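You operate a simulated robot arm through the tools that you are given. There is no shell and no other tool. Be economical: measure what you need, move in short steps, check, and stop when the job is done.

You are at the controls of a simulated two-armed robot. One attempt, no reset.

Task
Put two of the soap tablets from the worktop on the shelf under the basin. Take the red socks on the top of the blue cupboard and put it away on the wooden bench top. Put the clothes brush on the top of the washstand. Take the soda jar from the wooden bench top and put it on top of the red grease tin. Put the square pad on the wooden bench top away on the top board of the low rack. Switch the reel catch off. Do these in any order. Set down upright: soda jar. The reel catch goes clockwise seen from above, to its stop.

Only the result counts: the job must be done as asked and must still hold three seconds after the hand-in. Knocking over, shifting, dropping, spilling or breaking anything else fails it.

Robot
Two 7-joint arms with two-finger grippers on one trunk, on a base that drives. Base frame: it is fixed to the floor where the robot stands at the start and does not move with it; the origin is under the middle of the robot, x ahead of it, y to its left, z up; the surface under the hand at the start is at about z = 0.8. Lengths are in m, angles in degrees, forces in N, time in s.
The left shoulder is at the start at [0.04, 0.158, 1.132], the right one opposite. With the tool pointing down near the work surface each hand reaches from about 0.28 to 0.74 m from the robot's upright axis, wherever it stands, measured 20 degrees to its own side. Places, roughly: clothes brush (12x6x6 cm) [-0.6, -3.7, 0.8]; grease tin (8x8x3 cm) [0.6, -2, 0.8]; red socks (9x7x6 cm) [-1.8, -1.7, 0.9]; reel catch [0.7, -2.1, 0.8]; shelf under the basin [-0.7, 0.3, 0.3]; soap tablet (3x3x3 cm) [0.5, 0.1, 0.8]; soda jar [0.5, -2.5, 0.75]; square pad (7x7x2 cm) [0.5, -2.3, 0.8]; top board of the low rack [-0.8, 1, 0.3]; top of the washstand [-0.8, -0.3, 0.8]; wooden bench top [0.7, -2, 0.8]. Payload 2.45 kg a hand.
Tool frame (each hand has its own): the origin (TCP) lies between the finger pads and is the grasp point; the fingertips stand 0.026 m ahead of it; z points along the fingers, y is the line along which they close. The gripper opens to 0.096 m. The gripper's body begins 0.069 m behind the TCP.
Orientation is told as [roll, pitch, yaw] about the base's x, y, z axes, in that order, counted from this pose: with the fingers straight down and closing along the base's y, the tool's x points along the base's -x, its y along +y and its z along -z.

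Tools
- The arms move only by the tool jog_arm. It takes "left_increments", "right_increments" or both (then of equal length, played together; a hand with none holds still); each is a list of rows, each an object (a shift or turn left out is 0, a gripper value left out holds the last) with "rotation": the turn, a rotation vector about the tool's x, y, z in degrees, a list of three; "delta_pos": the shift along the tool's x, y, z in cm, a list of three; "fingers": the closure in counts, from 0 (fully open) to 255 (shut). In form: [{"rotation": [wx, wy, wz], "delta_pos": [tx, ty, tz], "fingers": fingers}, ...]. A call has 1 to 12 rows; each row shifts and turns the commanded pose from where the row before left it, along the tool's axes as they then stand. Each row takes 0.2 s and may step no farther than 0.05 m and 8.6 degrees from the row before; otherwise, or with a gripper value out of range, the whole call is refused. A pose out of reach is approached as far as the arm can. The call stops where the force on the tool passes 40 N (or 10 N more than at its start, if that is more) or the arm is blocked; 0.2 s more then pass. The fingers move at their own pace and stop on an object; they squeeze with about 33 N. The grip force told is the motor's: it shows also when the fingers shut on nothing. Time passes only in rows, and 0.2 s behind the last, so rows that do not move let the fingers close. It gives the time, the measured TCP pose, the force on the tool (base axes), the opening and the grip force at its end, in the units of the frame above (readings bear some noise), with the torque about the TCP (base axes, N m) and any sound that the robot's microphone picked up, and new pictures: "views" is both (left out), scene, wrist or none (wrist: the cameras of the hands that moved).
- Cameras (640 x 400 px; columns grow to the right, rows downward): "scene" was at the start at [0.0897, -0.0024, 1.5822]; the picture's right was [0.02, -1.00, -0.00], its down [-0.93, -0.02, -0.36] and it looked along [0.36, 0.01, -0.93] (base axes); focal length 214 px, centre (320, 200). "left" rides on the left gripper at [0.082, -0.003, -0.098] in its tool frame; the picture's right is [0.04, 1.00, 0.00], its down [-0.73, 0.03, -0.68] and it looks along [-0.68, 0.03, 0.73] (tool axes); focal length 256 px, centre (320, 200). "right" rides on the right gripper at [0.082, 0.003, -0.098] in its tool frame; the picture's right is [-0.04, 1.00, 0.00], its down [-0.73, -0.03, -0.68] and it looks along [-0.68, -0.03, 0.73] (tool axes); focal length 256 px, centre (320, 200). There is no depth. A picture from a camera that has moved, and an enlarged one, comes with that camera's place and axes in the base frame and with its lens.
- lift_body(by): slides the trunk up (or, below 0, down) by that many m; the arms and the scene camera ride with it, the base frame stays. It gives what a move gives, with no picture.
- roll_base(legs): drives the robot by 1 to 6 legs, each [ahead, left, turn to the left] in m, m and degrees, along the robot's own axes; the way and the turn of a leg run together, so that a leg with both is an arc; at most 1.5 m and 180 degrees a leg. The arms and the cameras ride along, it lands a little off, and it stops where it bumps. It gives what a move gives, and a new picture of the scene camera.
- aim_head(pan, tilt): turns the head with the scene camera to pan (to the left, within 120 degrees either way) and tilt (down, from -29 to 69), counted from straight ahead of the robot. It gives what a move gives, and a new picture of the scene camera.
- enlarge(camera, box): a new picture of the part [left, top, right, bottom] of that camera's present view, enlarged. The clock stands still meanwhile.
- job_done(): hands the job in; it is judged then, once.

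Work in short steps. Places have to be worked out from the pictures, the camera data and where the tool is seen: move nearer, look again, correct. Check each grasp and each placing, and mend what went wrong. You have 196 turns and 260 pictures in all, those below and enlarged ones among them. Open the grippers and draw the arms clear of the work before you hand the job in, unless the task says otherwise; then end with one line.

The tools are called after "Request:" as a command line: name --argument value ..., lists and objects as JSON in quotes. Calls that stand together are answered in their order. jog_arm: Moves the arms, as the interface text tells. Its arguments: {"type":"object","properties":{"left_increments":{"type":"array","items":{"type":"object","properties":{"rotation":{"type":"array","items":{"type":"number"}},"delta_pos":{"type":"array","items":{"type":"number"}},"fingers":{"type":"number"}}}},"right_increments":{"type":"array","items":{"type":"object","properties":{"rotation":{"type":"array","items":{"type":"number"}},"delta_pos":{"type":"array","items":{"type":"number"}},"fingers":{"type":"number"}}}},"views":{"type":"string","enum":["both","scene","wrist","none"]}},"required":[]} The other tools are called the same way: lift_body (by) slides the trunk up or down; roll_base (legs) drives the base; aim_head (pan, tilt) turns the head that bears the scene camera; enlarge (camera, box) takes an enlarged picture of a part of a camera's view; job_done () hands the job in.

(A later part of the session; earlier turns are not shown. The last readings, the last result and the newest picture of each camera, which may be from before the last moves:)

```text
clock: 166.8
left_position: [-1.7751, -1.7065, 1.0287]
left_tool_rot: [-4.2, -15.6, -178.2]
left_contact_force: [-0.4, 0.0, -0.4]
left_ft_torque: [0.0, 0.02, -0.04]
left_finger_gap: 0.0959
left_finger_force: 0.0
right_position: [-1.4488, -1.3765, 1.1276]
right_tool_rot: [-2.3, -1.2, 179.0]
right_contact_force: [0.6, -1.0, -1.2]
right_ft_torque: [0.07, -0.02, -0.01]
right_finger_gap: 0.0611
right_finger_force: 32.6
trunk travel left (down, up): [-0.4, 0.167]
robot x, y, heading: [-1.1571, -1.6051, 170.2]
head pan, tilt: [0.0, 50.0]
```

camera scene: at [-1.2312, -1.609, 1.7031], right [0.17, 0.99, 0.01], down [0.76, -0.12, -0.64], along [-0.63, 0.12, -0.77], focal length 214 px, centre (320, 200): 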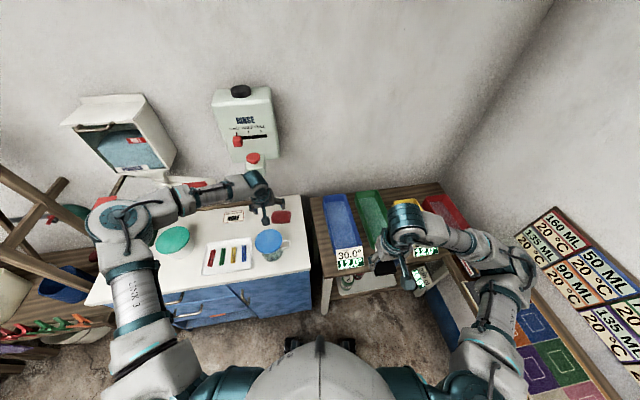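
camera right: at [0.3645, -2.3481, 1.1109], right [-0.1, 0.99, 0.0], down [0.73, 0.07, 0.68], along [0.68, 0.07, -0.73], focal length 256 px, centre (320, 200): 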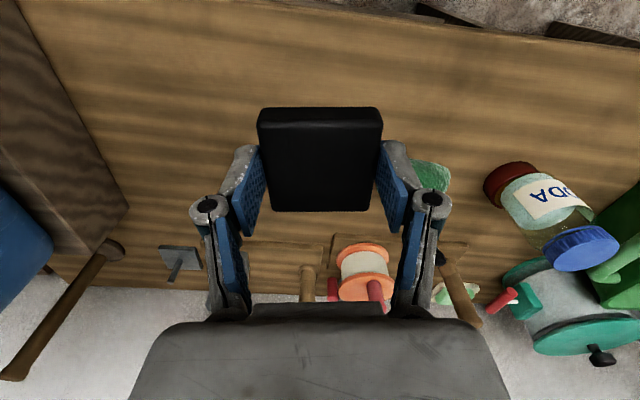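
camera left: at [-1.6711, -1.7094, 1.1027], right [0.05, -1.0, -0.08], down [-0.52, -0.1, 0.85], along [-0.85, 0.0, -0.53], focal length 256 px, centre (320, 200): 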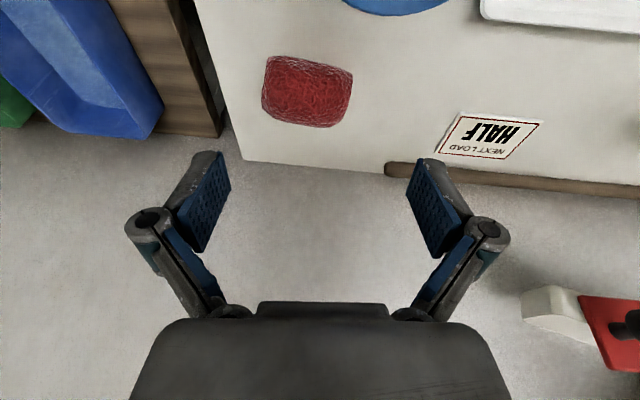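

The robot rocks slightly about a steady lean. I'm moving the base back left 6 cm, where it stood level, with a further 7° right turn to keep the socks in reach.

Request:
roll_base --legs '[[0, 0.06, -7]]'

Request:
jog_arm --left_increments '[{"rotation": [0, 0, -7]}, {}, {}]' --views "wrist"

```text
clock: 167.8
left_position: [-1.7907, -1.6677, 1.0353]
left_tool_rot: [-3.1, -15.9, 174.4]
left_contact_force: [0.2, 1.4, 0.7]
left_ft_torque: [-0.07, -0.02, 0.02]
left_finger_gap: 0.096
left_finger_force: 0.2
right_position: [-1.4254, -1.3792, 1.126]
right_tool_rot: [-1.5, -1.4, 171.7]
right_contact_force: [0.0, 0.3, -0.5]
right_ft_torque: [-0.04, 0.0, 0.0]
right_finger_gap: 0.0613
right_finger_force: 33.2
trunk travel left (down, up): [-0.4, 0.167]
robot x, y, heading: [-1.1674, -1.6584, 163.4]
head pan, tilt: [0.0, 50.0]
camera scene: at [-1.2425, -1.6451, 1.7031], right [0.29, 0.96, 0.01], down [0.74, -0.22, -0.64], along [-0.61, 0.19, -0.77], focal length 214 px, centre (320, 200)
```

scene: 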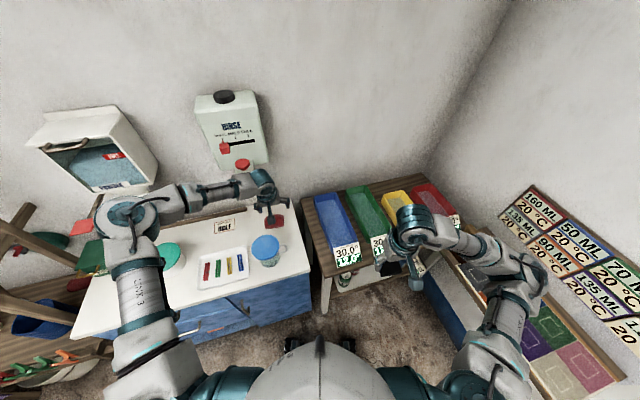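

```text
clock: 168.6
left_position: [-1.7882, -1.687, 1.0356]
left_tool_rot: [-5.7, -15.4, -178.1]
left_contact_force: [-0.8, -0.2, 0.3]
left_ft_torque: [0.06, -0.03, -0.02]
left_finger_gap: 0.0959
left_finger_force: 0.1
left hand out of reach, approached as far as the arm can: row 1
right_position: [-1.4252, -1.3935, 1.1295]
right_tool_rot: [-2.1, -1.6, 172.0]
right_contact_force: [-0.1, -1.3, -0.5]
right_ft_torque: [0.11, -0.04, 0.03]
right_finger_gap: 0.0612
right_finger_force: 33.2
trunk travel left (down, up): [-0.4, 0.167]
robot x, y, heading: [-1.1703, -1.6639, 163.1]
head pan, tilt: [0.0, 50.0]
camera left: at [-1.6828, -1.6906, 1.1096], right [0.04, -0.99, -0.11], down [-0.53, -0.11, 0.84], along [-0.85, 0.02, -0.53], focal length 256 px, centre (320, 200)
```

left: 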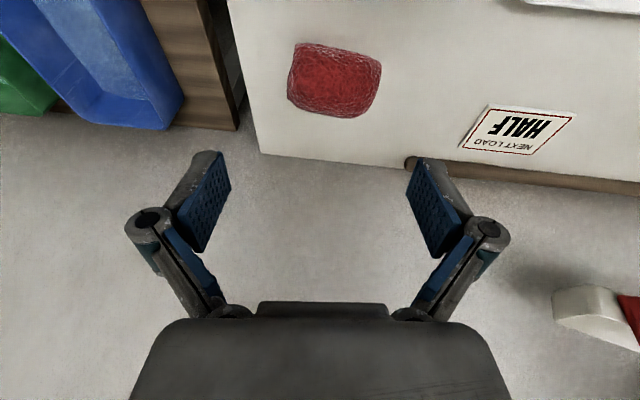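

The lean is mild, so I proceed. The socks are centred under the hand, and I'm descending vertically half way.

Request:
jog_arm --left_increments '[{"delta_pos": [0.7, 0.3, 2.4]}, {"delta_pos": [0.7, 0.2, 2.4]}, {}]' --views "wrist"

```text
clock: 169.6
left_position: [-1.7704, -1.6846, 0.9992]
left_tool_rot: [-4.6, -15.9, -178.4]
left_contact_force: [0.4, 1.2, 1.0]
left_ft_torque: [0.01, 0.0, 0.01]
left_finger_gap: 0.0963
left_finger_force: 0.0
left hand out of reach, approached as far as the arm can: row 1, 2
right_position: [-1.4153, -1.3737, 1.1273]
right_tool_rot: [-0.9, -1.8, 172.0]
right_contact_force: [0.5, 0.0, 0.0]
right_ft_torque: [-0.03, 0.03, 0.02]
right_finger_gap: 0.061
right_finger_force: 33.1
trunk travel left (down, up): [-0.4, 0.167]
robot x, y, heading: [-1.1692, -1.6661, 163.3]
head pan, tilt: [0.0, 50.0]
stopped in row 3 (left hand): the arm was blocked; the commanded pose is now the measured one
camera left: at [-1.6653, -1.6875, 1.0719], right [0.04, -1.0, -0.09], down [-0.52, -0.1, 0.85], along [-0.85, 0.01, -0.52], focal length 256 px, centre (320, 200)
```

left: 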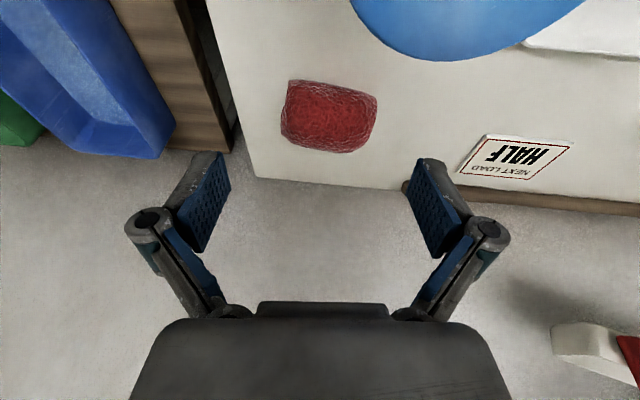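

The left arm reports being blocked. I'll look at what its elbow and forearm are near.

Request:
aim_head --pan 50 --tilt 30

Request:
aim_head --pan 75 --tilt 62

```text
clock: 170.8
left_position: [-1.7666, -1.6666, 1.0027]
left_tool_rot: [-3.8, -16.3, -178.7]
left_contact_force: [0.6, 1.9, -0.3]
left_ft_torque: [-0.16, 0.04, 0.09]
left_finger_gap: 0.096
left_finger_force: 0.1
right_position: [-1.41, -1.3526, 1.1214]
right_tool_rot: [0.2, -1.8, 171.7]
right_contact_force: [0.4, 1.9, -1.3]
right_ft_torque: [-0.08, 0.04, 0.0]
right_finger_gap: 0.0614
right_finger_force: 32.9
trunk travel left (down, up): [-0.4, 0.167]
robot x, y, heading: [-1.1631, -1.6637, 163.3]
head pan, tilt: [50.0, 30.0]
camera scene: at [-1.23, -1.6689, 1.7339], right [-0.55, 0.84, -0.02], down [0.42, 0.25, -0.87], along [-0.73, -0.48, -0.49], focal length 214 px, centre (320, 200)
```

scene: 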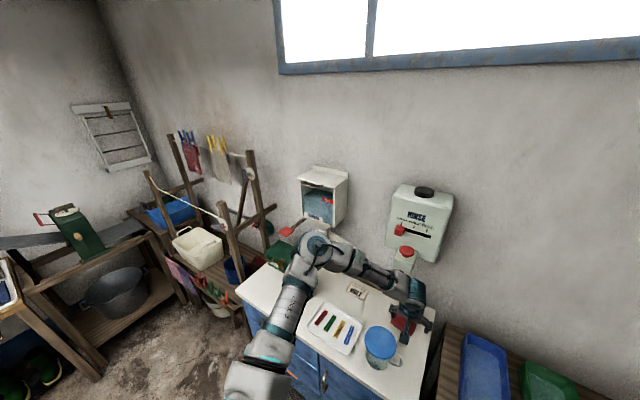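

```text
clock: 171.8
left_position: [-1.7687, -1.673, 0.9997]
left_tool_rot: [-3.9, -16.1, -178.6]
left_contact_force: [0.2, 0.7, 0.2]
left_ft_torque: [-0.1, 0.05, 0.03]
left_finger_gap: 0.0961
left_finger_force: 0.0
right_position: [-1.4133, -1.3598, 1.122]
right_tool_rot: [-0.2, -1.8, 171.8]
right_contact_force: [0.8, 0.5, 0.0]
right_ft_torque: [-0.06, -0.01, -0.01]
right_finger_gap: 0.0613
right_finger_force: 32.9
trunk travel left (down, up): [-0.4, 0.167]
robot x, y, heading: [-1.1674, -1.6625, 163.2]
head pan, tilt: [75.0, 62.0]
camera scene: at [-1.19, -1.68, 1.6895], right [-0.85, 0.53, -0.01], down [0.47, 0.74, -0.49], along [-0.25, -0.42, -0.87], focal length 214 px, centre (320, 200)
```

scene: 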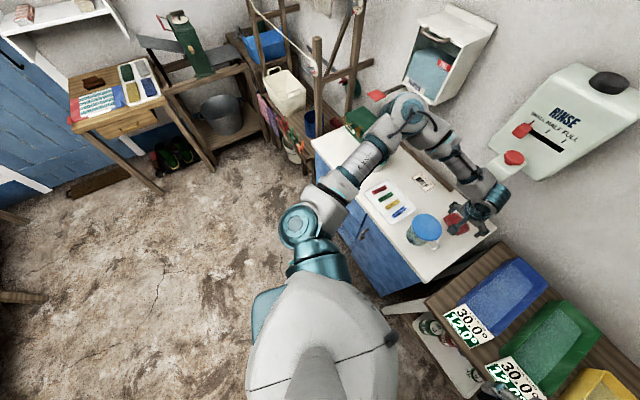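

The left elbow sits tight under the powder dispenser. I'm raising the trunk and repositioning the base to the right, so the arm reaches more stretched and away from it.

Request:
lift_body --by 0.1

Request:
roll_base --legs '[[-0.02, -0.15, 0]]'

Request:
aim_head --pan 30 --tilt 55

```text
clock: 173.1
left_position: [-1.7805, -1.7171, 1.0971]
left_tool_rot: [-6.1, -15.9, -177.6]
left_contact_force: [-0.8, -1.4, -0.6]
left_ft_torque: [0.14, -0.02, -0.02]
left_finger_gap: 0.0959
left_finger_force: 0.1
right_position: [-1.4275, -1.4069, 1.2304]
right_tool_rot: [-2.1, -1.4, 172.3]
right_contact_force: [-0.7, -0.8, -0.5]
right_ft_torque: [0.1, -0.01, -0.01]
right_finger_gap: 0.0613
right_finger_force: 32.3
trunk travel left (down, up): [-0.5, 0.067]
robot x, y, heading: [-1.1712, -1.6714, 163.2]
head pan, tilt: [75.0, 62.0]
```

```text
clock: 174.5
left_position: [-1.7164, -1.5726, 1.0989]
left_tool_rot: [-5.9, -16.0, -178.0]
left_contact_force: [-0.1, -0.7, -1.0]
left_ft_torque: [0.05, 0.02, -0.02]
left_finger_gap: 0.096
left_finger_force: 0.1
right_position: [-1.3624, -1.2625, 1.2284]
right_tool_rot: [-1.9, -1.5, 172.0]
right_contact_force: [-0.4, 0.0, -1.0]
right_ft_torque: [0.1, -0.04, 0.01]
right_finger_gap: 0.061
right_finger_force: 32.5
trunk travel left (down, up): [-0.5, 0.067]
robot x, y, heading: [-1.1043, -1.5321, 163.2]
head pan, tilt: [75.0, 62.0]
camera scene: at [-1.1391, -1.6147, 1.7871], right [-0.85, 0.53, 0.0], down [0.47, 0.76, -0.45], along [-0.24, -0.39, -0.89], focal length 214 px, centre (320, 200)
```

scene: 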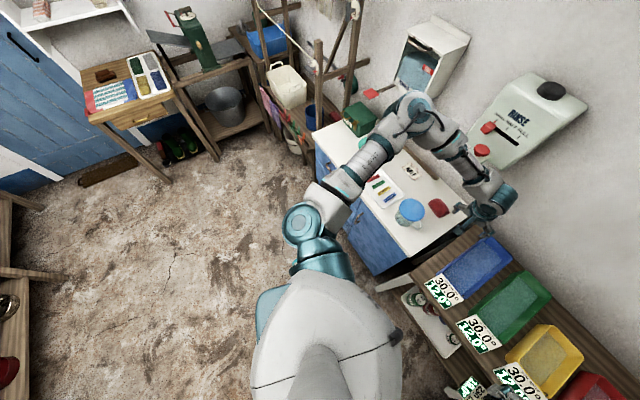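

```text
clock: 175.6
left_position: [-1.7077, -1.5573, 1.1042]
left_tool_rot: [-5.1, -16.3, -178.2]
left_contact_force: [-0.3, 0.3, -0.6]
left_ft_torque: [0.0, 0.0, 0.03]
left_finger_gap: 0.096
left_finger_force: 0.0
right_position: [-1.3526, -1.2455, 1.2271]
right_tool_rot: [-1.1, -2.0, 171.9]
right_contact_force: [-1.0, -0.5, -0.4]
right_ft_torque: [-0.02, -0.01, 0.01]
right_finger_gap: 0.0611
right_finger_force: 32.8
trunk travel left (down, up): [-0.5, 0.067]
robot x, y, heading: [-1.1083, -1.5277, 163.1]
head pan, tilt: [30.0, 55.0]
camera scene: at [-1.169, -1.5605, 1.7962], right [-0.23, 0.97, 0.0], down [0.8, 0.19, -0.57], along [-0.55, -0.13, -0.82], focal length 214 px, centre (320, 200)
```

scene: 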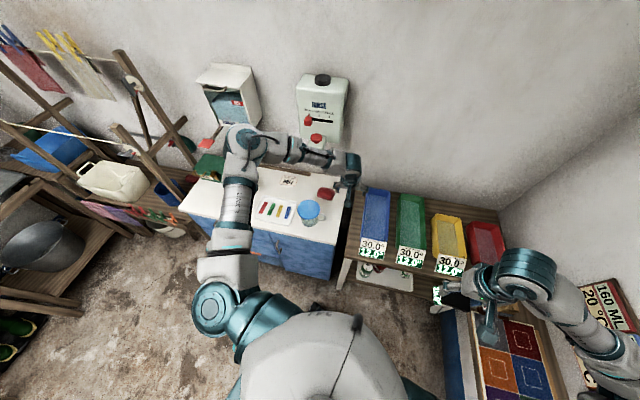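

The left elbow stays too close to the dispenser, so the right arm suits the socks better. I'll back out, deliver the pad to the low rack first, and return for the socks with the right hand.

Request:
roll_base --legs '[[-0.5, 0, 0]]'

Request:
jog_arm --left_increments '[{"rotation": [0, 8, 0], "delta_pos": [4, 2, 0]}, {"rotation": [0, 8, 0], "delta_pos": [4, 2, 0]}, {"delta_pos": [4, 2, 0]}, {"delta_pos": [4, 2, 0]}, {"delta_pos": [4, 2, 0]}, {"delta_pos": [4, 2, 0]}]' --views "none"

Request:
lift_body --by -0.15

Request:
aim_head --pan 0 --tilt 45

```text
clock: 178.6
left_position: [-1.225, -1.6963, 1.1033]
left_tool_rot: [-4.8, -16.4, -178.2]
left_contact_force: [0.3, 0.4, 0.6]
left_ft_torque: [-0.07, -0.01, 0.0]
left_finger_gap: 0.0963
left_finger_force: 0.0
right_position: [-0.8724, -1.384, 1.225]
right_tool_rot: [-0.6, -1.8, 172.0]
right_contact_force: [-0.2, 0.1, -0.3]
right_ft_torque: [-0.01, 0.02, 0.02]
right_finger_gap: 0.0609
right_finger_force: 32.4
trunk travel left (down, up): [-0.5, 0.067]
robot x, y, heading: [-0.6267, -1.6771, 163.3]
head pan, tilt: [30.0, 55.0]
camera scene: at [-0.6865, -1.693, 1.7964], right [-0.23, 0.97, 0.0], down [0.8, 0.19, -0.57], along [-0.55, -0.13, -0.82], focal length 214 px, centre (320, 200)
```

scene: 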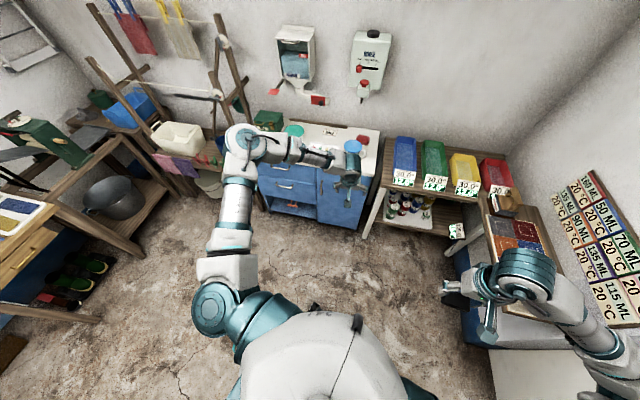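

```text
clock: 179.9
left_position: [-0.9813, -1.8142, 1.0792]
left_tool_rot: [-4.7, -0.7, -179.5]
left_contact_force: [-0.7, -0.5, -0.5]
left_ft_torque: [-0.01, 0.05, 0.03]
left_finger_gap: 0.096
left_finger_force: 0.1
right_position: [-0.8662, -1.3842, 1.2272]
right_tool_rot: [-0.8, -2.2, 172.1]
right_contact_force: [-0.3, -0.1, -0.8]
right_ft_torque: [-0.01, 0.02, 0.01]
right_finger_gap: 0.061
right_finger_force: 33.2
trunk travel left (down, up): [-0.5, 0.067]
robot x, y, heading: [-0.6261, -1.6691, 163.2]
head pan, tilt: [30.0, 55.0]
```

```text
clock: 181.7
left_position: [-0.9801, -1.8069, 0.9294]
left_tool_rot: [-4.4, -0.9, -179.6]
left_contact_force: [0.7, -0.9, 0.4]
left_ft_torque: [0.01, 0.01, 0.0]
left_finger_gap: 0.0957
left_finger_force: 0.1
right_position: [-0.8642, -1.3759, 1.077]
right_tool_rot: [-0.5, -2.1, 172.0]
right_contact_force: [0.2, 0.1, -0.4]
right_ft_torque: [-0.03, 0.02, -0.01]
right_finger_gap: 0.061
right_finger_force: 32.9
trunk travel left (down, up): [-0.35, 0.217]
robot x, y, heading: [-0.622, -1.6745, 163.3]
head pan, tilt: [30.0, 55.0]
```

```text
clock: 182.7
left_position: [-0.9806, -1.8104, 0.929]
left_tool_rot: [-4.4, -0.7, -179.5]
left_contact_force: [-0.3, 0.8, -0.1]
left_ft_torque: [-0.01, 0.01, 0.0]
left_finger_gap: 0.0959
left_finger_force: 0.1
right_position: [-0.8661, -1.3798, 1.0769]
right_tool_rot: [-0.6, -2.0, 172.0]
right_contact_force: [0.4, 0.3, -0.2]
right_ft_torque: [-0.02, -0.01, -0.01]
right_finger_gap: 0.0613
right_finger_force: 33.4
trunk travel left (down, up): [-0.35, 0.217]
robot x, y, heading: [-0.6247, -1.6749, 163.2]
head pan, tilt: [0.0, 45.0]
camera scene: at [-0.7105, -1.6354, 1.66], right [0.29, 0.96, -0.01], down [0.68, -0.21, -0.7], along [-0.68, 0.2, -0.71], focal length 214 px, centre (320, 200)
```

scene: 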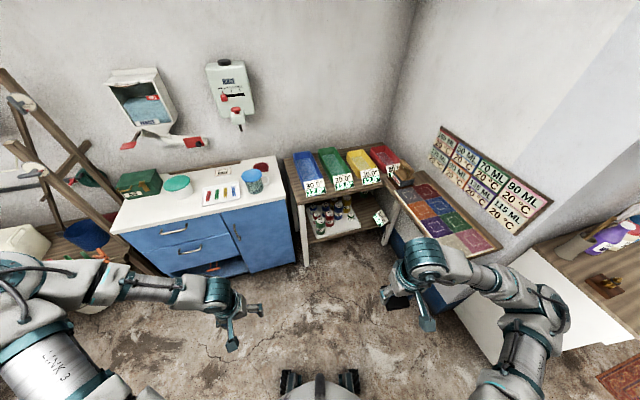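

Everything on the cupboard is undisturbed and the pad is still held. I'm driving up the corridor to the low rack.

Request:
roll_base --legs '[[-0.58, 0, 16.8], [0, -1.35, 0], [0, -1.25, 0]]'

```text
clock: 198.2
left_position: [-0.3373, 0.6017, 0.9278]
left_tool_rot: [-5.1, -0.4, -163.0]
left_contact_force: [0.2, 0.6, 0.7]
left_ft_torque: [0.01, -0.04, 0.01]
left_finger_gap: 0.096
left_finger_force: 0.0
right_position: [-0.3466, 1.0444, 1.0812]
right_tool_rot: [-1.3, -2.1, -171.4]
right_contact_force: [0.1, 0.0, -1.5]
right_ft_torque: [0.0, -0.04, 0.02]
right_finger_gap: 0.061
right_finger_force: 33.0
trunk travel left (down, up): [-0.35, 0.217]
robot x, y, heading: [-0.0324, 0.8442, 179.8]
head pan, tilt: [0.0, 45.0]
camera scene: at [-0.1256, 0.8314, 1.6623], right [0.0, 1.0, 0.01], down [0.71, 0.0, -0.7], along [-0.7, 0.01, -0.71], focal length 214 px, centre (320, 200)
```

scene: 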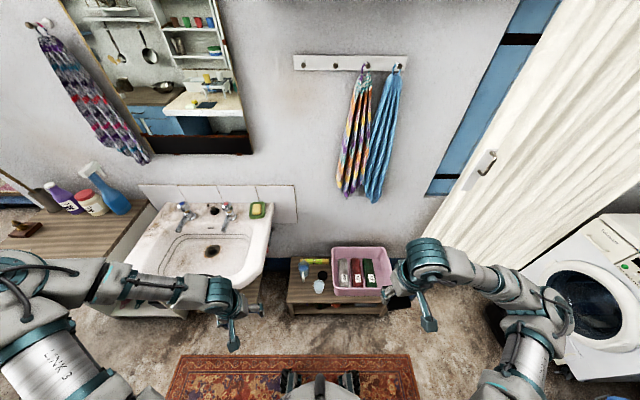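

Request:
enlarge --camera "scene" --box '[250, 220, 430, 332]'

```text
3.56 times, centred on (340, 276) of scene
camera zoom: at [-0.1256, 0.8314, 1.6623], right [0.0, 1.0, 0.01], down [0.71, 0.0, -0.7], along [-0.7, 0.01, -0.71], focal length 763 px, centre (249, -70)
```

zoom: 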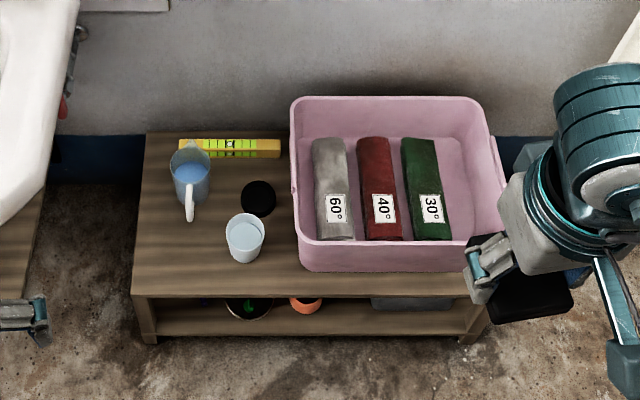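

There's free space on the front-left of the top board; I'll place the pad at (−0.645, 0.715). I'm shifting the base left 22 cm and lowering the trunk.

Request:
roll_base --legs '[[0, 0.22, 0]]'

Request:
lift_body --by -0.3

Request:
jog_arm --right_increments '[{"delta_pos": [-3, 1, 0]}, {"delta_pos": [-3, 1, 0]}, {}]' --views "both"

```text
clock: 199.9
left_position: [-0.3355, 0.3837, 0.9294]
left_tool_rot: [-5.0, -0.6, -162.7]
left_contact_force: [0.4, -0.3, 0.8]
left_ft_torque: [0.06, 0.0, 0.01]
left_finger_gap: 0.0962
left_finger_force: 0.0
right_position: [-0.3468, 0.8266, 1.0815]
right_tool_rot: [-1.0, -2.2, -171.2]
right_contact_force: [-1.0, 0.1, -0.4]
right_ft_torque: [0.05, -0.01, 0.0]
right_finger_gap: 0.0613
right_finger_force: 32.7
trunk travel left (down, up): [-0.35, 0.217]
robot x, y, heading: [-0.0355, 0.6222, 179.9]
head pan, tilt: [0.0, 45.0]
camera scene: at [-0.1264, 0.6212, 1.6623], right [0.0, 1.0, 0.0], down [0.71, 0.0, -0.7], along [-0.7, 0.0, -0.71], focal length 214 px, centre (320, 200)
```

scene: 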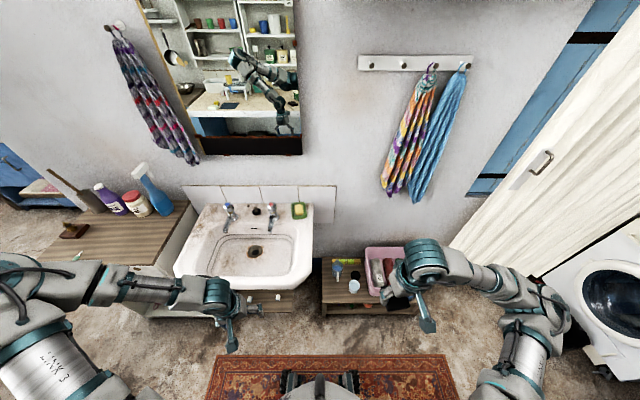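

```text
clock: 202.9
left_position: [-0.2892, 0.3875, 0.5363]
left_tool_rot: [2.7, 22.0, -161.4]
left_contact_force: [0.2, -0.3, -0.4]
left_ft_torque: [-0.04, 0.02, -0.02]
left_finger_gap: 0.0958
left_finger_force: 0.1
right_position: [-0.3587, 0.8307, 0.7088]
right_tool_rot: [1.7, 13.5, -171.0]
right_contact_force: [0.0, 0.1, -0.5]
right_ft_torque: [0.06, -0.01, -0.04]
right_finger_gap: 0.0608
right_finger_force: 32.8
trunk travel left (down, up): [-0.05, 0.517]
robot x, y, heading: [-0.0304, 0.6224, 179.7]
head pan, tilt: [0.0, 45.0]
```

```text
clock: 203.7
left_position: [-0.2897, 0.3852, 0.5353]
left_tool_rot: [2.7, 22.0, -161.5]
left_contact_force: [0.0, -0.5, -0.6]
left_ft_torque: [-0.02, -0.03, 0.03]
left_finger_gap: 0.096
left_finger_force: 0.1
right_position: [-0.4145, 0.8001, 0.6966]
right_tool_rot: [1.6, 13.6, -171.0]
right_contact_force: [-0.3, -0.7, -0.7]
right_ft_torque: [-0.06, -0.01, -0.01]
right_finger_gap: 0.0613
right_finger_force: 33.3
trunk travel left (down, up): [-0.05, 0.517]
robot x, y, heading: [-0.0327, 0.6229, 180.0]
head pan, tilt: [0.0, 45.0]
camera scene: at [-0.3936, 0.6262, 1.3227], right [0.0, 1.0, 0.0], down [0.71, 0.0, -0.7], along [-0.7, 0.0, -0.71], focal length 214 px, centre (320, 200)
camera right: at [-0.3599, 0.8085, 0.8111], right [0.11, -0.99, 0.02], down [-0.87, -0.09, 0.49], along [-0.48, -0.07, -0.87], focal length 256 px, centre (320, 200)
```

scene: 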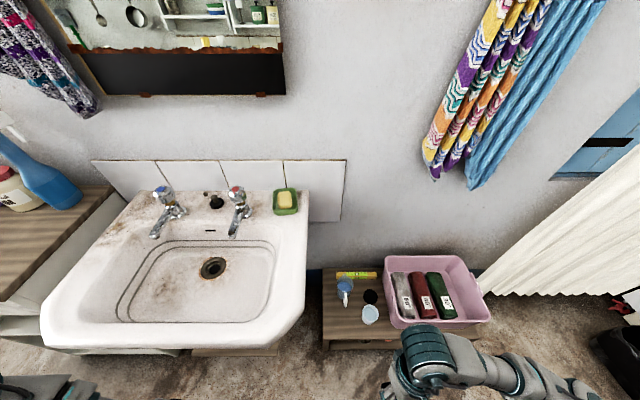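
right: 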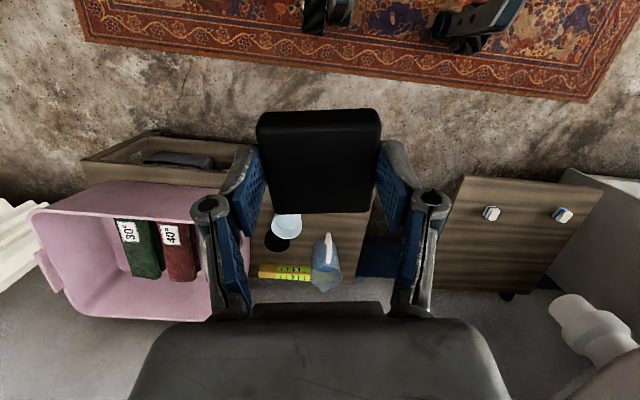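

Both soap tablets are still on the shelf. The low trunk pitched the hand, so I'm levelling it while moving toward the free board area.

Request:
jog_arm --right_increments '[{"rotation": [0, -7, 0], "delta_pos": [-2.4, 0.7, 2]}, {"rotation": [0, -6.6, 0], "delta_pos": [-2.6, 0.7, 2.5]}, {"delta_pos": [-2.8, 0.7, 2.85]}, {"delta_pos": [-2.8, 0.7, 2.85]}, {"delta_pos": [-2.8, 0.7, 2.85]}, {"delta_pos": [-2.8, 0.7, 2.85]}]' --views "both"

```text
clock: 205.1
left_position: [-0.2901, 0.3846, 0.536]
left_tool_rot: [2.7, 22.2, -161.4]
left_contact_force: [-0.8, 0.3, -0.7]
left_ft_torque: [0.03, -0.02, -0.01]
left_finger_gap: 0.0958
left_finger_force: 0.1
right_position: [-0.5604, 0.73, 0.5292]
right_tool_rot: [1.6, 0.0, -171.4]
right_contact_force: [-0.3, 0.3, -0.4]
right_ft_torque: [-0.01, -0.02, 0.0]
right_finger_gap: 0.061
right_finger_force: 33.1
trunk travel left (down, up): [-0.05, 0.517]
robot x, y, heading: [-0.0393, 0.6209, 180.2]
head pan, tilt: [0.0, 45.0]
camera scene: at [-0.3951, 0.6237, 1.3221], right [0.0, 1.0, 0.0], down [0.71, 0.0, -0.7], along [-0.7, 0.0, -0.71], focal length 214 px, centre (320, 200)
camera right: at [-0.4809, 0.7409, 0.6275], right [0.11, -0.99, 0.03], down [-0.73, -0.06, 0.68], along [-0.67, -0.09, -0.73], focal length 256 px, centre (320, 200)
```

scene: 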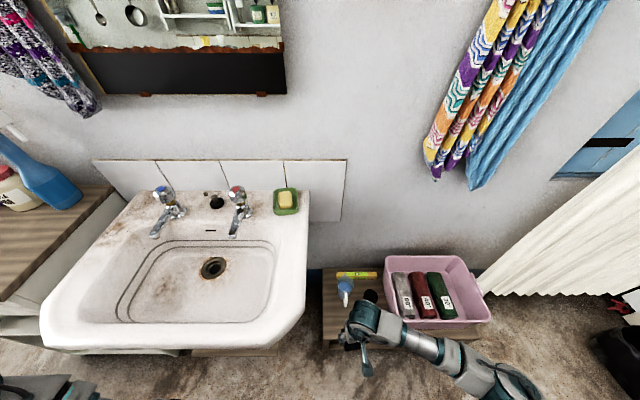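
right: 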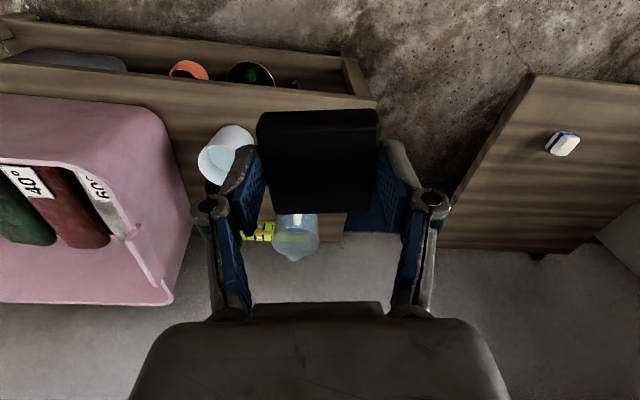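

Board edges are confirmed. I'm moving over (−0.645, 0.71) and down to z≈0.37.

Request:
jog_arm --right_increments '[{"delta_pos": [-2.9, 0.2, 2]}, {"delta_pos": [-2.9, 0.2, 2.5]}, {"delta_pos": [-2.9, 0.25, 3]}, {"delta_pos": [0, 0, 4]}, {"delta_pos": [0, 0, 4]}]' --views "wrist"

```text
clock: 206.3
left_position: [-0.29, 0.3842, 0.5356]
left_tool_rot: [2.6, 22.2, -161.3]
left_contact_force: [-0.5, 0.2, 0.2]
left_ft_torque: [0.0, 0.0, -0.04]
left_finger_gap: 0.0961
left_finger_force: 0.0
right_position: [-0.646, 0.7073, 0.3753]
right_tool_rot: [1.6, 0.0, -171.4]
right_contact_force: [-0.8, 0.5, -2.3]
right_ft_torque: [-0.02, -0.03, -0.02]
right_finger_gap: 0.061
right_finger_force: 32.8
trunk travel left (down, up): [-0.05, 0.517]
robot x, y, heading: [-0.0313, 0.6225, 179.7]
head pan, tilt: [0.0, 45.0]
camera right: at [-0.5656, 0.7182, 0.4735], right [0.11, -0.99, 0.03], down [-0.73, -0.06, 0.68], along [-0.67, -0.09, -0.73], focal length 256 px, centre (320, 200)
```

right: 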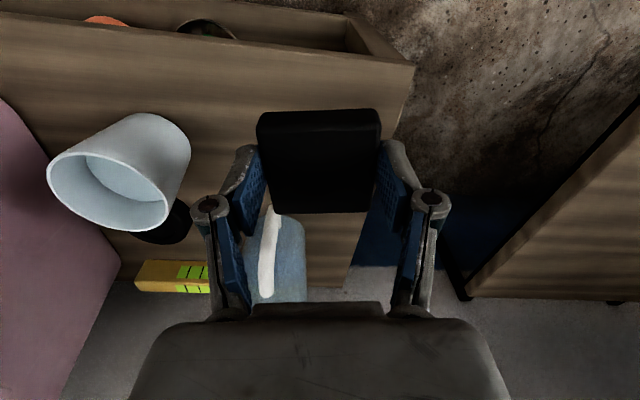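

Good placement with margins all round. I'm creeping down to contact.

Request:
jog_arm --right_increments '[{"delta_pos": [0, -0.5, 2]}, {"delta_pos": [0, 0, 1.2]}, {"delta_pos": [0, 0, 0.6]}, {"delta_pos": [0, 0, 0.3]}, {}]' --views "none"

```text
clock: 207.5
left_position: [-0.2892, 0.3843, 0.5348]
left_tool_rot: [2.6, 22.2, -161.3]
left_contact_force: [-0.2, 0.1, -0.2]
left_ft_torque: [0.0, -0.01, 0.01]
left_finger_gap: 0.096
left_finger_force: 0.2
right_position: [-0.6456, 0.7102, 0.3361]
right_tool_rot: [1.5, 0.0, -171.4]
right_contact_force: [-0.1, 0.0, -0.8]
right_ft_torque: [0.04, 0.01, 0.02]
right_finger_gap: 0.0608
right_finger_force: 33.7
trunk travel left (down, up): [-0.05, 0.517]
robot x, y, heading: [-0.0345, 0.622, 179.9]
head pan, tilt: [0.0, 45.0]
```

Request:
jog_arm --right_increments '[{"delta_pos": [0, 0, 0.3]}, {"delta_pos": [0, 0, 0.3]}, {"delta_pos": [0, 0, 0.3]}, {}]' --views "none"

```text
clock: 208.5
left_position: [-0.2888, 0.384, 0.5349]
left_tool_rot: [2.5, 22.1, -161.3]
left_contact_force: [0.3, 0.9, 0.1]
left_ft_torque: [0.06, 0.01, -0.02]
left_finger_gap: 0.0958
left_finger_force: 0.0
right_position: [-0.6445, 0.7109, 0.3253]
right_tool_rot: [1.6, -0.1, -171.4]
right_contact_force: [-0.8, 0.3, -0.6]
right_ft_torque: [0.02, -0.01, 0.03]
right_finger_gap: 0.0612
right_finger_force: 33.0
trunk travel left (down, up): [-0.05, 0.517]
robot x, y, heading: [-0.0347, 0.6225, 180.1]
head pan, tilt: [0.0, 45.0]
```

No contact yet at z 0.325, so I keep creeping.

Request:
jog_arm --right_increments '[{"delta_pos": [0, 0, 0.3]}, {"delta_pos": [0, 0, 0.3]}, {"delta_pos": [0, 0, 0.3]}, {}]' --views "wrist"

```text
clock: 209.5
left_position: [-0.2898, 0.3845, 0.5346]
left_tool_rot: [2.6, 22.2, -161.3]
left_contact_force: [0.1, 0.1, 0.7]
left_ft_torque: [0.01, 0.03, 0.0]
left_finger_gap: 0.0962
left_finger_force: 0.1
right_position: [-0.6452, 0.7095, 0.3171]
right_tool_rot: [1.5, 0.0, -171.4]
right_contact_force: [1.0, -0.6, -1.6]
right_ft_torque: [0.01, 0.03, -0.03]
right_finger_gap: 0.0609
right_finger_force: 33.4
trunk travel left (down, up): [-0.05, 0.517]
robot x, y, heading: [-0.0361, 0.6242, 179.6]
head pan, tilt: [0.0, 45.0]
camera right: at [-0.5645, 0.7211, 0.4148], right [0.11, -0.99, 0.03], down [-0.73, -0.06, 0.68], along [-0.67, -0.09, -0.73], focal length 256 px, centre (320, 200)
```

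right: 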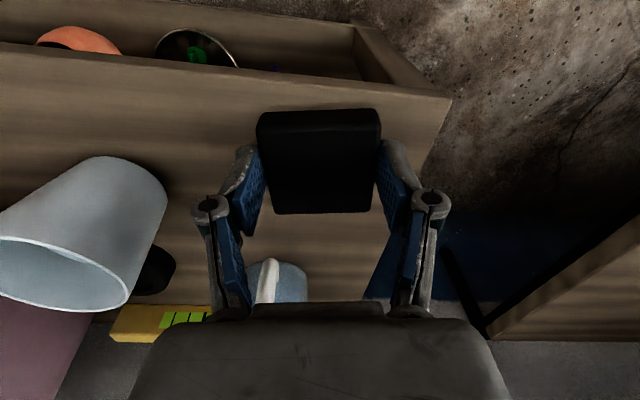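

Triangulation puts the board at ≈0.277, so contact should come at TCP≈0.303. I'm continuing down.

Request:
jog_arm --right_increments '[{"delta_pos": [0, 0, 0.4]}, {"delta_pos": [0, 0, 0.3]}, {"delta_pos": [0, 0, 0.3]}, {"delta_pos": [0, 0, 0.2]}, {}]' --views "none"

```text
clock: 210.7
left_position: [-0.2911, 0.3838, 0.5363]
left_tool_rot: [2.4, 22.0, -161.4]
left_contact_force: [-0.2, 0.4, -0.3]
left_ft_torque: [-0.02, 0.0, 0.03]
left_finger_gap: 0.0961
left_finger_force: 0.0
right_position: [-0.6464, 0.7089, 0.3078]
right_tool_rot: [1.5, -0.3, -171.5]
right_contact_force: [3.5, 2.5, 23.9]
right_ft_torque: [0.76, 0.2, -0.18]
right_finger_gap: 0.061
right_finger_force: 33.1
trunk travel left (down, up): [-0.05, 0.517]
robot x, y, heading: [-0.0299, 0.6198, 179.8]
head pan, tilt: [0.0, 45.0]
```

The pad has landed. I'm easing up 2 mm, releasing, and rising straight up.

Request:
jog_arm --right_increments '[{"delta_pos": [0, 0, -0.25]}, {"fingers": 0}, {}, {"delta_pos": [0, 0, -3]}, {"delta_pos": [0, 0, -4]}, {"delta_pos": [0, 0, -4]}, {"delta_pos": [3, 0, -3]}]' --views "wrist"

```text
clock: 212.3
left_position: [-0.2889, 0.3845, 0.5347]
left_tool_rot: [2.6, 22.1, -161.2]
left_contact_force: [0.6, -0.3, 0.9]
left_ft_torque: [-0.02, 0.01, 0.02]
left_finger_gap: 0.0962
left_finger_force: 0.1
right_position: [-0.6146, 0.7176, 0.4483]
right_tool_rot: [1.5, -0.1, -171.3]
right_contact_force: [-0.1, 0.4, 0.5]
right_ft_torque: [-0.01, 0.0, 0.0]
right_finger_gap: 0.0961
right_finger_force: 0.0
trunk travel left (down, up): [-0.05, 0.517]
robot x, y, heading: [-0.0347, 0.6201, 179.8]
head pan, tilt: [0.0, 45.0]
camera right: at [-0.5348, 0.7288, 0.5462], right [0.11, -0.99, 0.03], down [-0.73, -0.06, 0.68], along [-0.67, -0.09, -0.73], focal length 256 px, centre (320, 200)
```

right: 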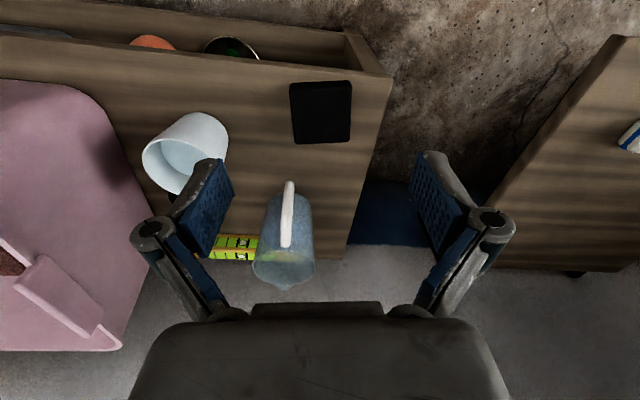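

The pad is on the top board. I'm retracting the right hand and raising the trunk.

Request:
jog_arm --right_increments '[{"delta_pos": [3.5, 0, -3]}, {"delta_pos": [3.5, 0, -3]}, {"delta_pos": [3.5, 0, -3]}, {"delta_pos": [3.5, -1, -3]}, {"delta_pos": [3.5, -1, -3]}, {"delta_pos": [3.5, -1, -3]}]' --views "none"

Request:
lift_body --by 0.35

Request:
aim_head --pan 0 --tilt 50

```text
clock: 213.7
left_position: [-0.2888, 0.3847, 0.5352]
left_tool_rot: [2.6, 22.2, -161.2]
left_contact_force: [0.3, 0.5, -0.4]
left_ft_torque: [0.03, 0.02, 0.01]
left_finger_gap: 0.096
left_finger_force: 0.0
right_position: [-0.4128, 0.786, 0.6279]
right_tool_rot: [1.5, -0.1, -171.4]
right_contact_force: [-0.3, -0.1, -0.2]
right_ft_torque: [0.03, 0.0, 0.02]
right_finger_gap: 0.096
right_finger_force: 0.1
trunk travel left (down, up): [-0.05, 0.517]
robot x, y, heading: [-0.0332, 0.6261, 179.8]
head pan, tilt: [0.0, 45.0]
```

```text
clock: 217.1
left_position: [-0.2889, 0.3854, 0.8855]
left_tool_rot: [2.7, 22.2, -161.4]
left_contact_force: [0.3, 0.8, 0.0]
left_ft_torque: [0.0, 0.02, 0.0]
left_finger_gap: 0.096
left_finger_force: 0.2
right_position: [-0.4128, 0.7839, 0.9768]
right_tool_rot: [1.5, -0.1, -171.4]
right_contact_force: [-0.4, 0.4, 0.2]
right_ft_torque: [0.0, -0.01, 0.0]
right_finger_gap: 0.0964
right_finger_force: 0.0
trunk travel left (down, up): [-0.4, 0.167]
robot x, y, heading: [-0.0307, 0.6193, 179.8]
head pan, tilt: [0.0, 45.0]
```

```text
clock: 217.8
left_position: [-0.2895, 0.3851, 0.8856]
left_tool_rot: [2.6, 22.1, -161.3]
left_contact_force: [-0.1, -0.2, 1.0]
left_ft_torque: [0.0, 0.01, -0.01]
left_finger_gap: 0.096
left_finger_force: 0.1
right_position: [-0.4129, 0.7845, 0.9766]
right_tool_rot: [1.6, 0.0, -171.3]
right_contact_force: [-0.6, 0.0, -0.2]
right_ft_torque: [0.0, 0.02, 0.04]
right_finger_gap: 0.0962
right_finger_force: 0.1
trunk travel left (down, up): [-0.4, 0.167]
robot x, y, heading: [-0.0329, 0.6215, 179.7]
head pan, tilt: [0.0, 50.0]
camera scene: at [-0.1086, 0.6242, 1.7054], right [0.0, 1.0, 0.0], down [0.77, 0.0, -0.64], along [-0.64, 0.0, -0.77], focal length 214 px, centre (320, 200)
```

scene: 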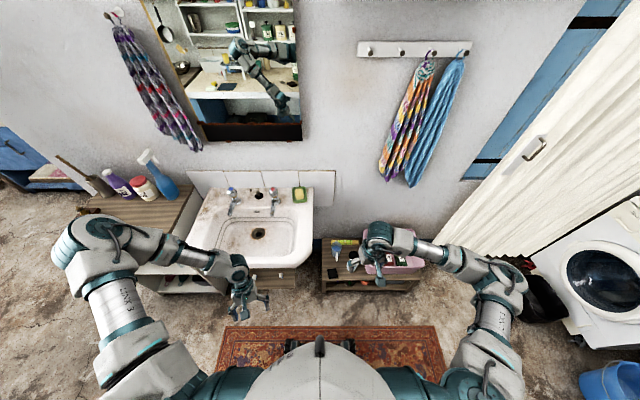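

The pad is on the rack. Now I return for the socks with the right hand: level the left hand, strafe back down the corridor, then approach the cupboard.

Request:
jog_arm --left_increments '[{"rotation": [0, -7.3, 0], "delta_pos": [0, 0, -3]}, {"rotation": [0, -7.3, 0], "delta_pos": [0, 0, -3]}, {"rotation": [0, -7.3, 0], "delta_pos": [0, 0, -3]}, {"delta_pos": [0, 0, -3]}]' --views "none"

Request:
roll_base --legs '[[0, 1.2, 0], [0, 1.17, 0], [0.75, 0, 0]]'

```text
clock: 218.8
left_position: [-0.3174, 0.3846, 1.0021]
left_tool_rot: [2.4, 0.3, -162.3]
left_contact_force: [0.1, 0.4, -0.1]
left_ft_torque: [-0.02, 0.03, 0.02]
left_finger_gap: 0.0962
left_finger_force: 0.1
left hand out of reach, approached as far as the arm can: row 4
right_position: [-0.4126, 0.7836, 0.9762]
right_tool_rot: [1.5, 0.0, -171.4]
right_contact_force: [1.1, -0.7, -0.4]
right_ft_torque: [-0.03, 0.03, 0.0]
right_finger_gap: 0.0958
right_finger_force: 0.0
trunk travel left (down, up): [-0.4, 0.167]
robot x, y, heading: [-0.033, 0.6245, 179.9]
head pan, tilt: [0.0, 50.0]
```

```text
clock: 234.0
left_position: [-1.0963, -1.9576, 1.0016]
left_tool_rot: [2.9, 0.2, -162.8]
left_contact_force: [0.3, 0.8, 0.1]
left_ft_torque: [0.0, 0.01, -0.04]
left_finger_gap: 0.096
left_finger_force: 0.0
right_position: [-1.1876, -1.5559, 0.9727]
right_tool_rot: [1.9, -0.1, -171.9]
right_contact_force: [-0.3, 0.9, -0.5]
right_ft_torque: [-0.02, -0.01, -0.02]
right_finger_gap: 0.0961
right_finger_force: 0.1
trunk travel left (down, up): [-0.4, 0.167]
robot x, y, heading: [-0.811, -1.7306, 179.1]
head pan, tilt: [0.0, 50.0]
camera scene: at [-0.8832, -1.7016, 1.703], right [0.01, 1.0, -0.01], down [0.77, -0.02, -0.64], along [-0.64, 0.0, -0.77], focal length 214 px, centre (320, 200)
```

scene: 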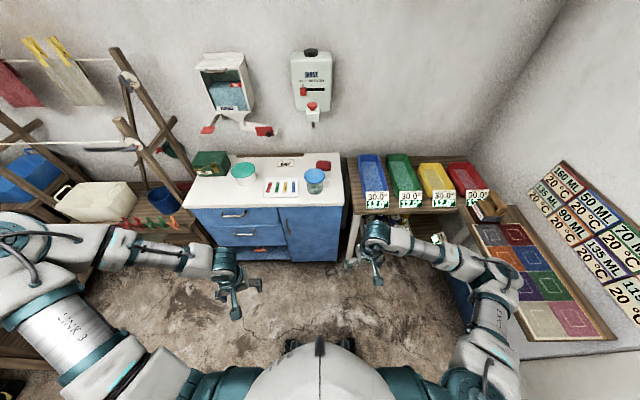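

Raising the right hand with a 15° forward tilt, then driving 29 cm closer.

Request:
jog_arm --right_increments '[{"rotation": [0, -7.5, 0], "delta_pos": [0, 0, -4.5]}, {"rotation": [0, -7.5, 0], "delta_pos": [0, 0, -4.5]}, {"delta_pos": [0, 0, -4.5]}, {"delta_pos": [0, 0, -3]}]' --views "none"

Request:
roll_base --legs '[[0.29, 0.01, 0.9]]'

Request:
jog_arm --right_increments '[{"delta_pos": [-3, 2, 0]}, {"delta_pos": [-3, 2, 0]}, {"delta_pos": [-3, 2, 0]}, {}]' --views "wrist"

```text
clock: 235.0
left_position: [-1.0948, -1.9761, 0.9975]
left_tool_rot: [1.9, 0.5, -162.8]
left_contact_force: [0.3, -0.8, -0.3]
left_ft_torque: [-0.01, 0.01, 0.02]
left_finger_gap: 0.0959
left_finger_force: 0.1
right_position: [-1.1617, -1.5688, 1.1395]
right_tool_rot: [0.9, -15.1, -172.2]
right_contact_force: [-0.2, 0.2, -0.7]
right_ft_torque: [0.01, -0.02, 0.01]
right_finger_gap: 0.0963
right_finger_force: 0.0
trunk travel left (down, up): [-0.4, 0.167]
robot x, y, heading: [-0.8097, -1.7315, 179.2]
head pan, tilt: [0.0, 50.0]
```

```text
clock: 237.0
left_position: [-1.3792, -2.0061, 0.9947]
left_tool_rot: [1.2, 0.6, -161.6]
left_contact_force: [-0.5, 0.4, 0.3]
left_ft_torque: [-0.05, 0.0, -0.01]
left_finger_gap: 0.0959
left_finger_force: 0.1
right_position: [-1.4546, -1.6019, 1.1424]
right_tool_rot: [0.3, -15.0, -170.8]
right_contact_force: [-0.8, 0.0, 0.3]
right_ft_torque: [0.04, 0.0, -0.01]
right_finger_gap: 0.096
right_finger_force: 0.1
trunk travel left (down, up): [-0.4, 0.167]
robot x, y, heading: [-1.1024, -1.7443, -179.5]
head pan, tilt: [0.0, 50.0]
camera scene: at [-1.172, -1.7671, 1.7031], right [-0.01, 1.0, 0.02], down [0.77, 0.02, -0.64], along [-0.64, 0.01, -0.77], focal length 214 px, centre (320, 200)
```

scene: 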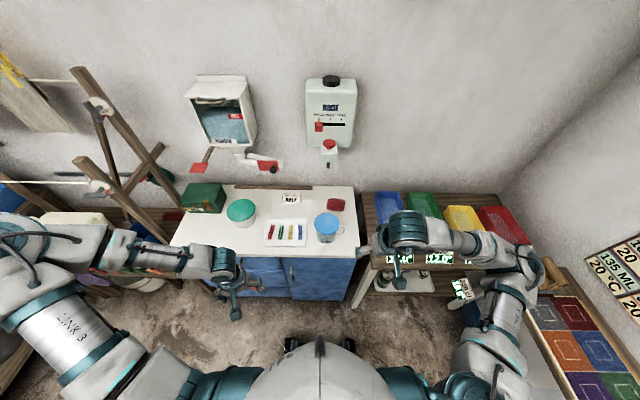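

```text
clock: 238.0
left_position: [-1.3784, -2.004, 0.997]
left_tool_rot: [1.4, 0.5, -161.5]
left_contact_force: [0.0, -0.4, 0.4]
left_ft_torque: [-0.03, 0.02, 0.03]
left_finger_gap: 0.0961
left_finger_force: 0.0
right_position: [-1.5296, -1.6727, 1.166]
right_tool_rot: [0.5, -15.2, -170.8]
right_contact_force: [0.0, -0.3, 0.4]
right_ft_torque: [0.05, 0.0, 0.02]
right_finger_gap: 0.096
right_finger_force: 0.0
trunk travel left (down, up): [-0.4, 0.167]
robot x, y, heading: [-1.097, -1.7437, -179.0]
head pan, tilt: [0.0, 50.0]
camera right: at [-1.4265, -1.6584, 1.2383], right [0.12, -0.99, 0.02], down [-0.53, -0.05, 0.85], along [-0.84, -0.12, -0.53], focal length 256 px, centre (320, 200)
```

right: 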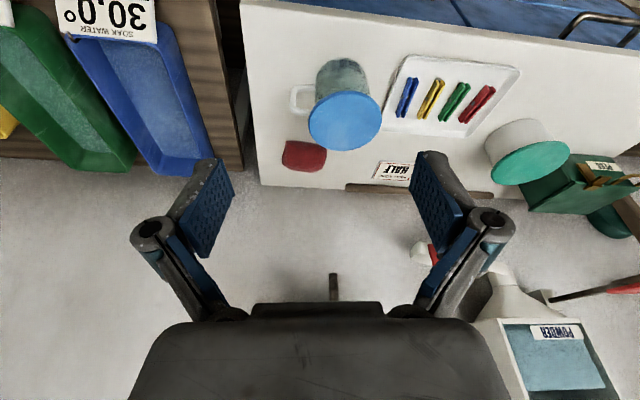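

Sock seen at (−1.77, −1.685). I'm moving to just above it.

Request:
jog_arm --right_increments '[{"delta_pos": [-3.23, -0.4, 2.7]}, {"delta_pos": [-3.23, -0.4, 2.7]}, {"delta_pos": [-3.23, -0.4, 2.7]}, {"delta_pos": [-3.23, -0.4, 2.7]}, {"delta_pos": [-3.23, -0.4, 2.7]}, {}]' --views "both"

```text
clock: 239.4
left_position: [-1.3785, -1.9827, 1.0015]
left_tool_rot: [2.5, 0.2, -161.7]
left_contact_force: [-0.4, 0.2, 0.6]
left_ft_torque: [0.02, -0.02, -0.08]
left_finger_gap: 0.0959
left_finger_force: 0.1
right_position: [-1.7218, -1.6616, 1.0761]
right_tool_rot: [1.6, -15.3, -171.2]
right_contact_force: [-0.1, 0.2, 0.0]
right_ft_torque: [-0.07, -0.01, 0.01]
right_finger_gap: 0.0957
right_finger_force: 0.2
trunk travel left (down, up): [-0.4, 0.167]
robot x, y, heading: [-1.1012, -1.7436, -179.6]
head pan, tilt: [0.0, 50.0]
camera scene: at [-1.1755, -1.7231, 1.7031], right [-0.01, 1.0, -0.01], down [0.77, 0.0, -0.64], along [-0.64, -0.01, -0.77], focal length 214 px, centre (320, 200)
camera right: at [-1.6186, -1.6461, 1.1488], right [0.12, -0.99, 0.04], down [-0.53, -0.03, 0.85], along [-0.84, -0.12, -0.53], focal length 256 px, centre (320, 200)
```

scene: 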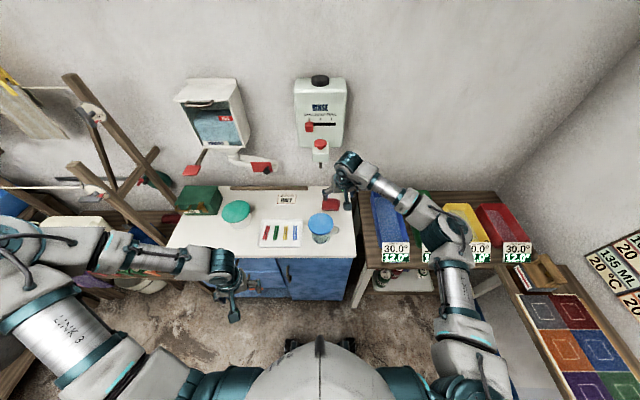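
right: 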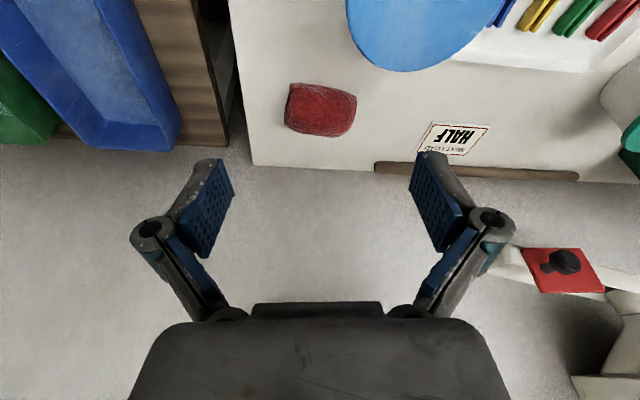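

The sock is at ≈(−1.788, −1.674), centred in the fingers' line. I'm going down to z≈0.98.

Request:
jog_arm --right_increments '[{"delta_pos": [-1.33, 0.1, 3.67]}, {"delta_pos": [-1.33, 0.1, 3.67]}, {"delta_pos": [-1.33, 0, 3.67]}, {}]' --views "wrist"

```text
clock: 240.4
left_position: [-1.3785, -1.9885, 1.0006]
left_tool_rot: [2.1, 0.5, -161.6]
left_contact_force: [0.0, -0.7, -0.7]
left_ft_torque: [0.01, 0.04, -0.04]
left_finger_gap: 0.0959
left_finger_force: 0.1
right_position: [-1.7876, -1.6824, 0.9803]
right_tool_rot: [1.3, -15.3, -171.0]
right_contact_force: [-1.0, 0.2, 0.7]
right_ft_torque: [0.01, -0.02, -0.02]
right_finger_gap: 0.0961
right_finger_force: 0.0
trunk travel left (down, up): [-0.4, 0.167]
robot x, y, heading: [-1.0994, -1.7405, -179.4]
head pan, tilt: [0.0, 50.0]
camera right: at [-1.6851, -1.6679, 1.0537], right [0.12, -0.99, 0.03], down [-0.53, -0.04, 0.85], along [-0.84, -0.12, -0.53], focal length 256 px, centre (320, 200)
```

right: 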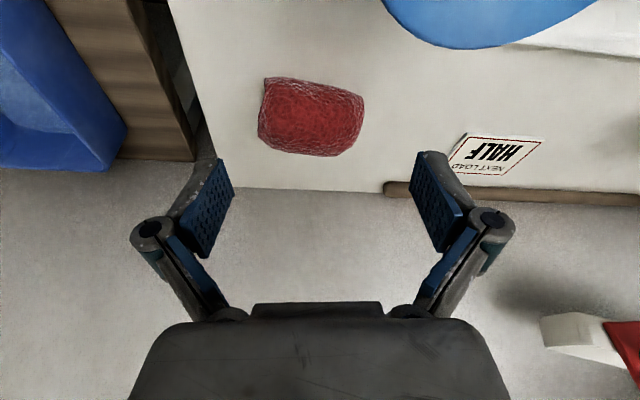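

Almost there. I'm lowering about 6 cm in gentle steps.

Request:
jog_arm --right_increments '[{"delta_pos": [0.1, -0.2, 2.5]}, {"delta_pos": [0.2, 0, 2]}, {"delta_pos": [0.15, 0, 1.2]}, {}]' --views "wrist"

```text
clock: 241.4
left_position: [-1.38, -1.9933, 0.9989]
left_tool_rot: [2.0, 0.5, -161.7]
left_contact_force: [0.0, -0.3, 0.5]
left_ft_torque: [-0.04, -0.04, 0.01]
left_finger_gap: 0.0961
left_finger_force: 0.0
right_position: [-1.7992, -1.6894, 0.9233]
right_tool_rot: [1.2, -15.2, -170.9]
right_contact_force: [-0.9, -0.7, 0.7]
right_ft_torque: [-0.02, 0.0, -0.03]
right_finger_gap: 0.0961
right_finger_force: 0.1
trunk travel left (down, up): [-0.4, 0.167]
robot x, y, heading: [-1.1025, -1.7409, -179.3]
head pan, tilt: [0.0, 50.0]
camera right: at [-1.6958, -1.6741, 0.9969], right [0.12, -0.99, 0.03], down [-0.53, -0.04, 0.85], along [-0.84, -0.12, -0.53], focal length 256 px, centre (320, 200)
```

right: 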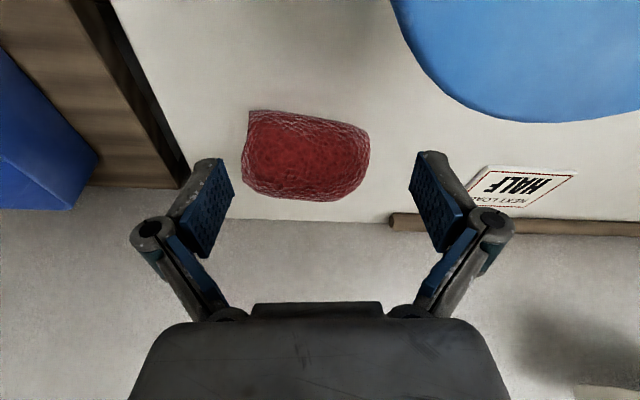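

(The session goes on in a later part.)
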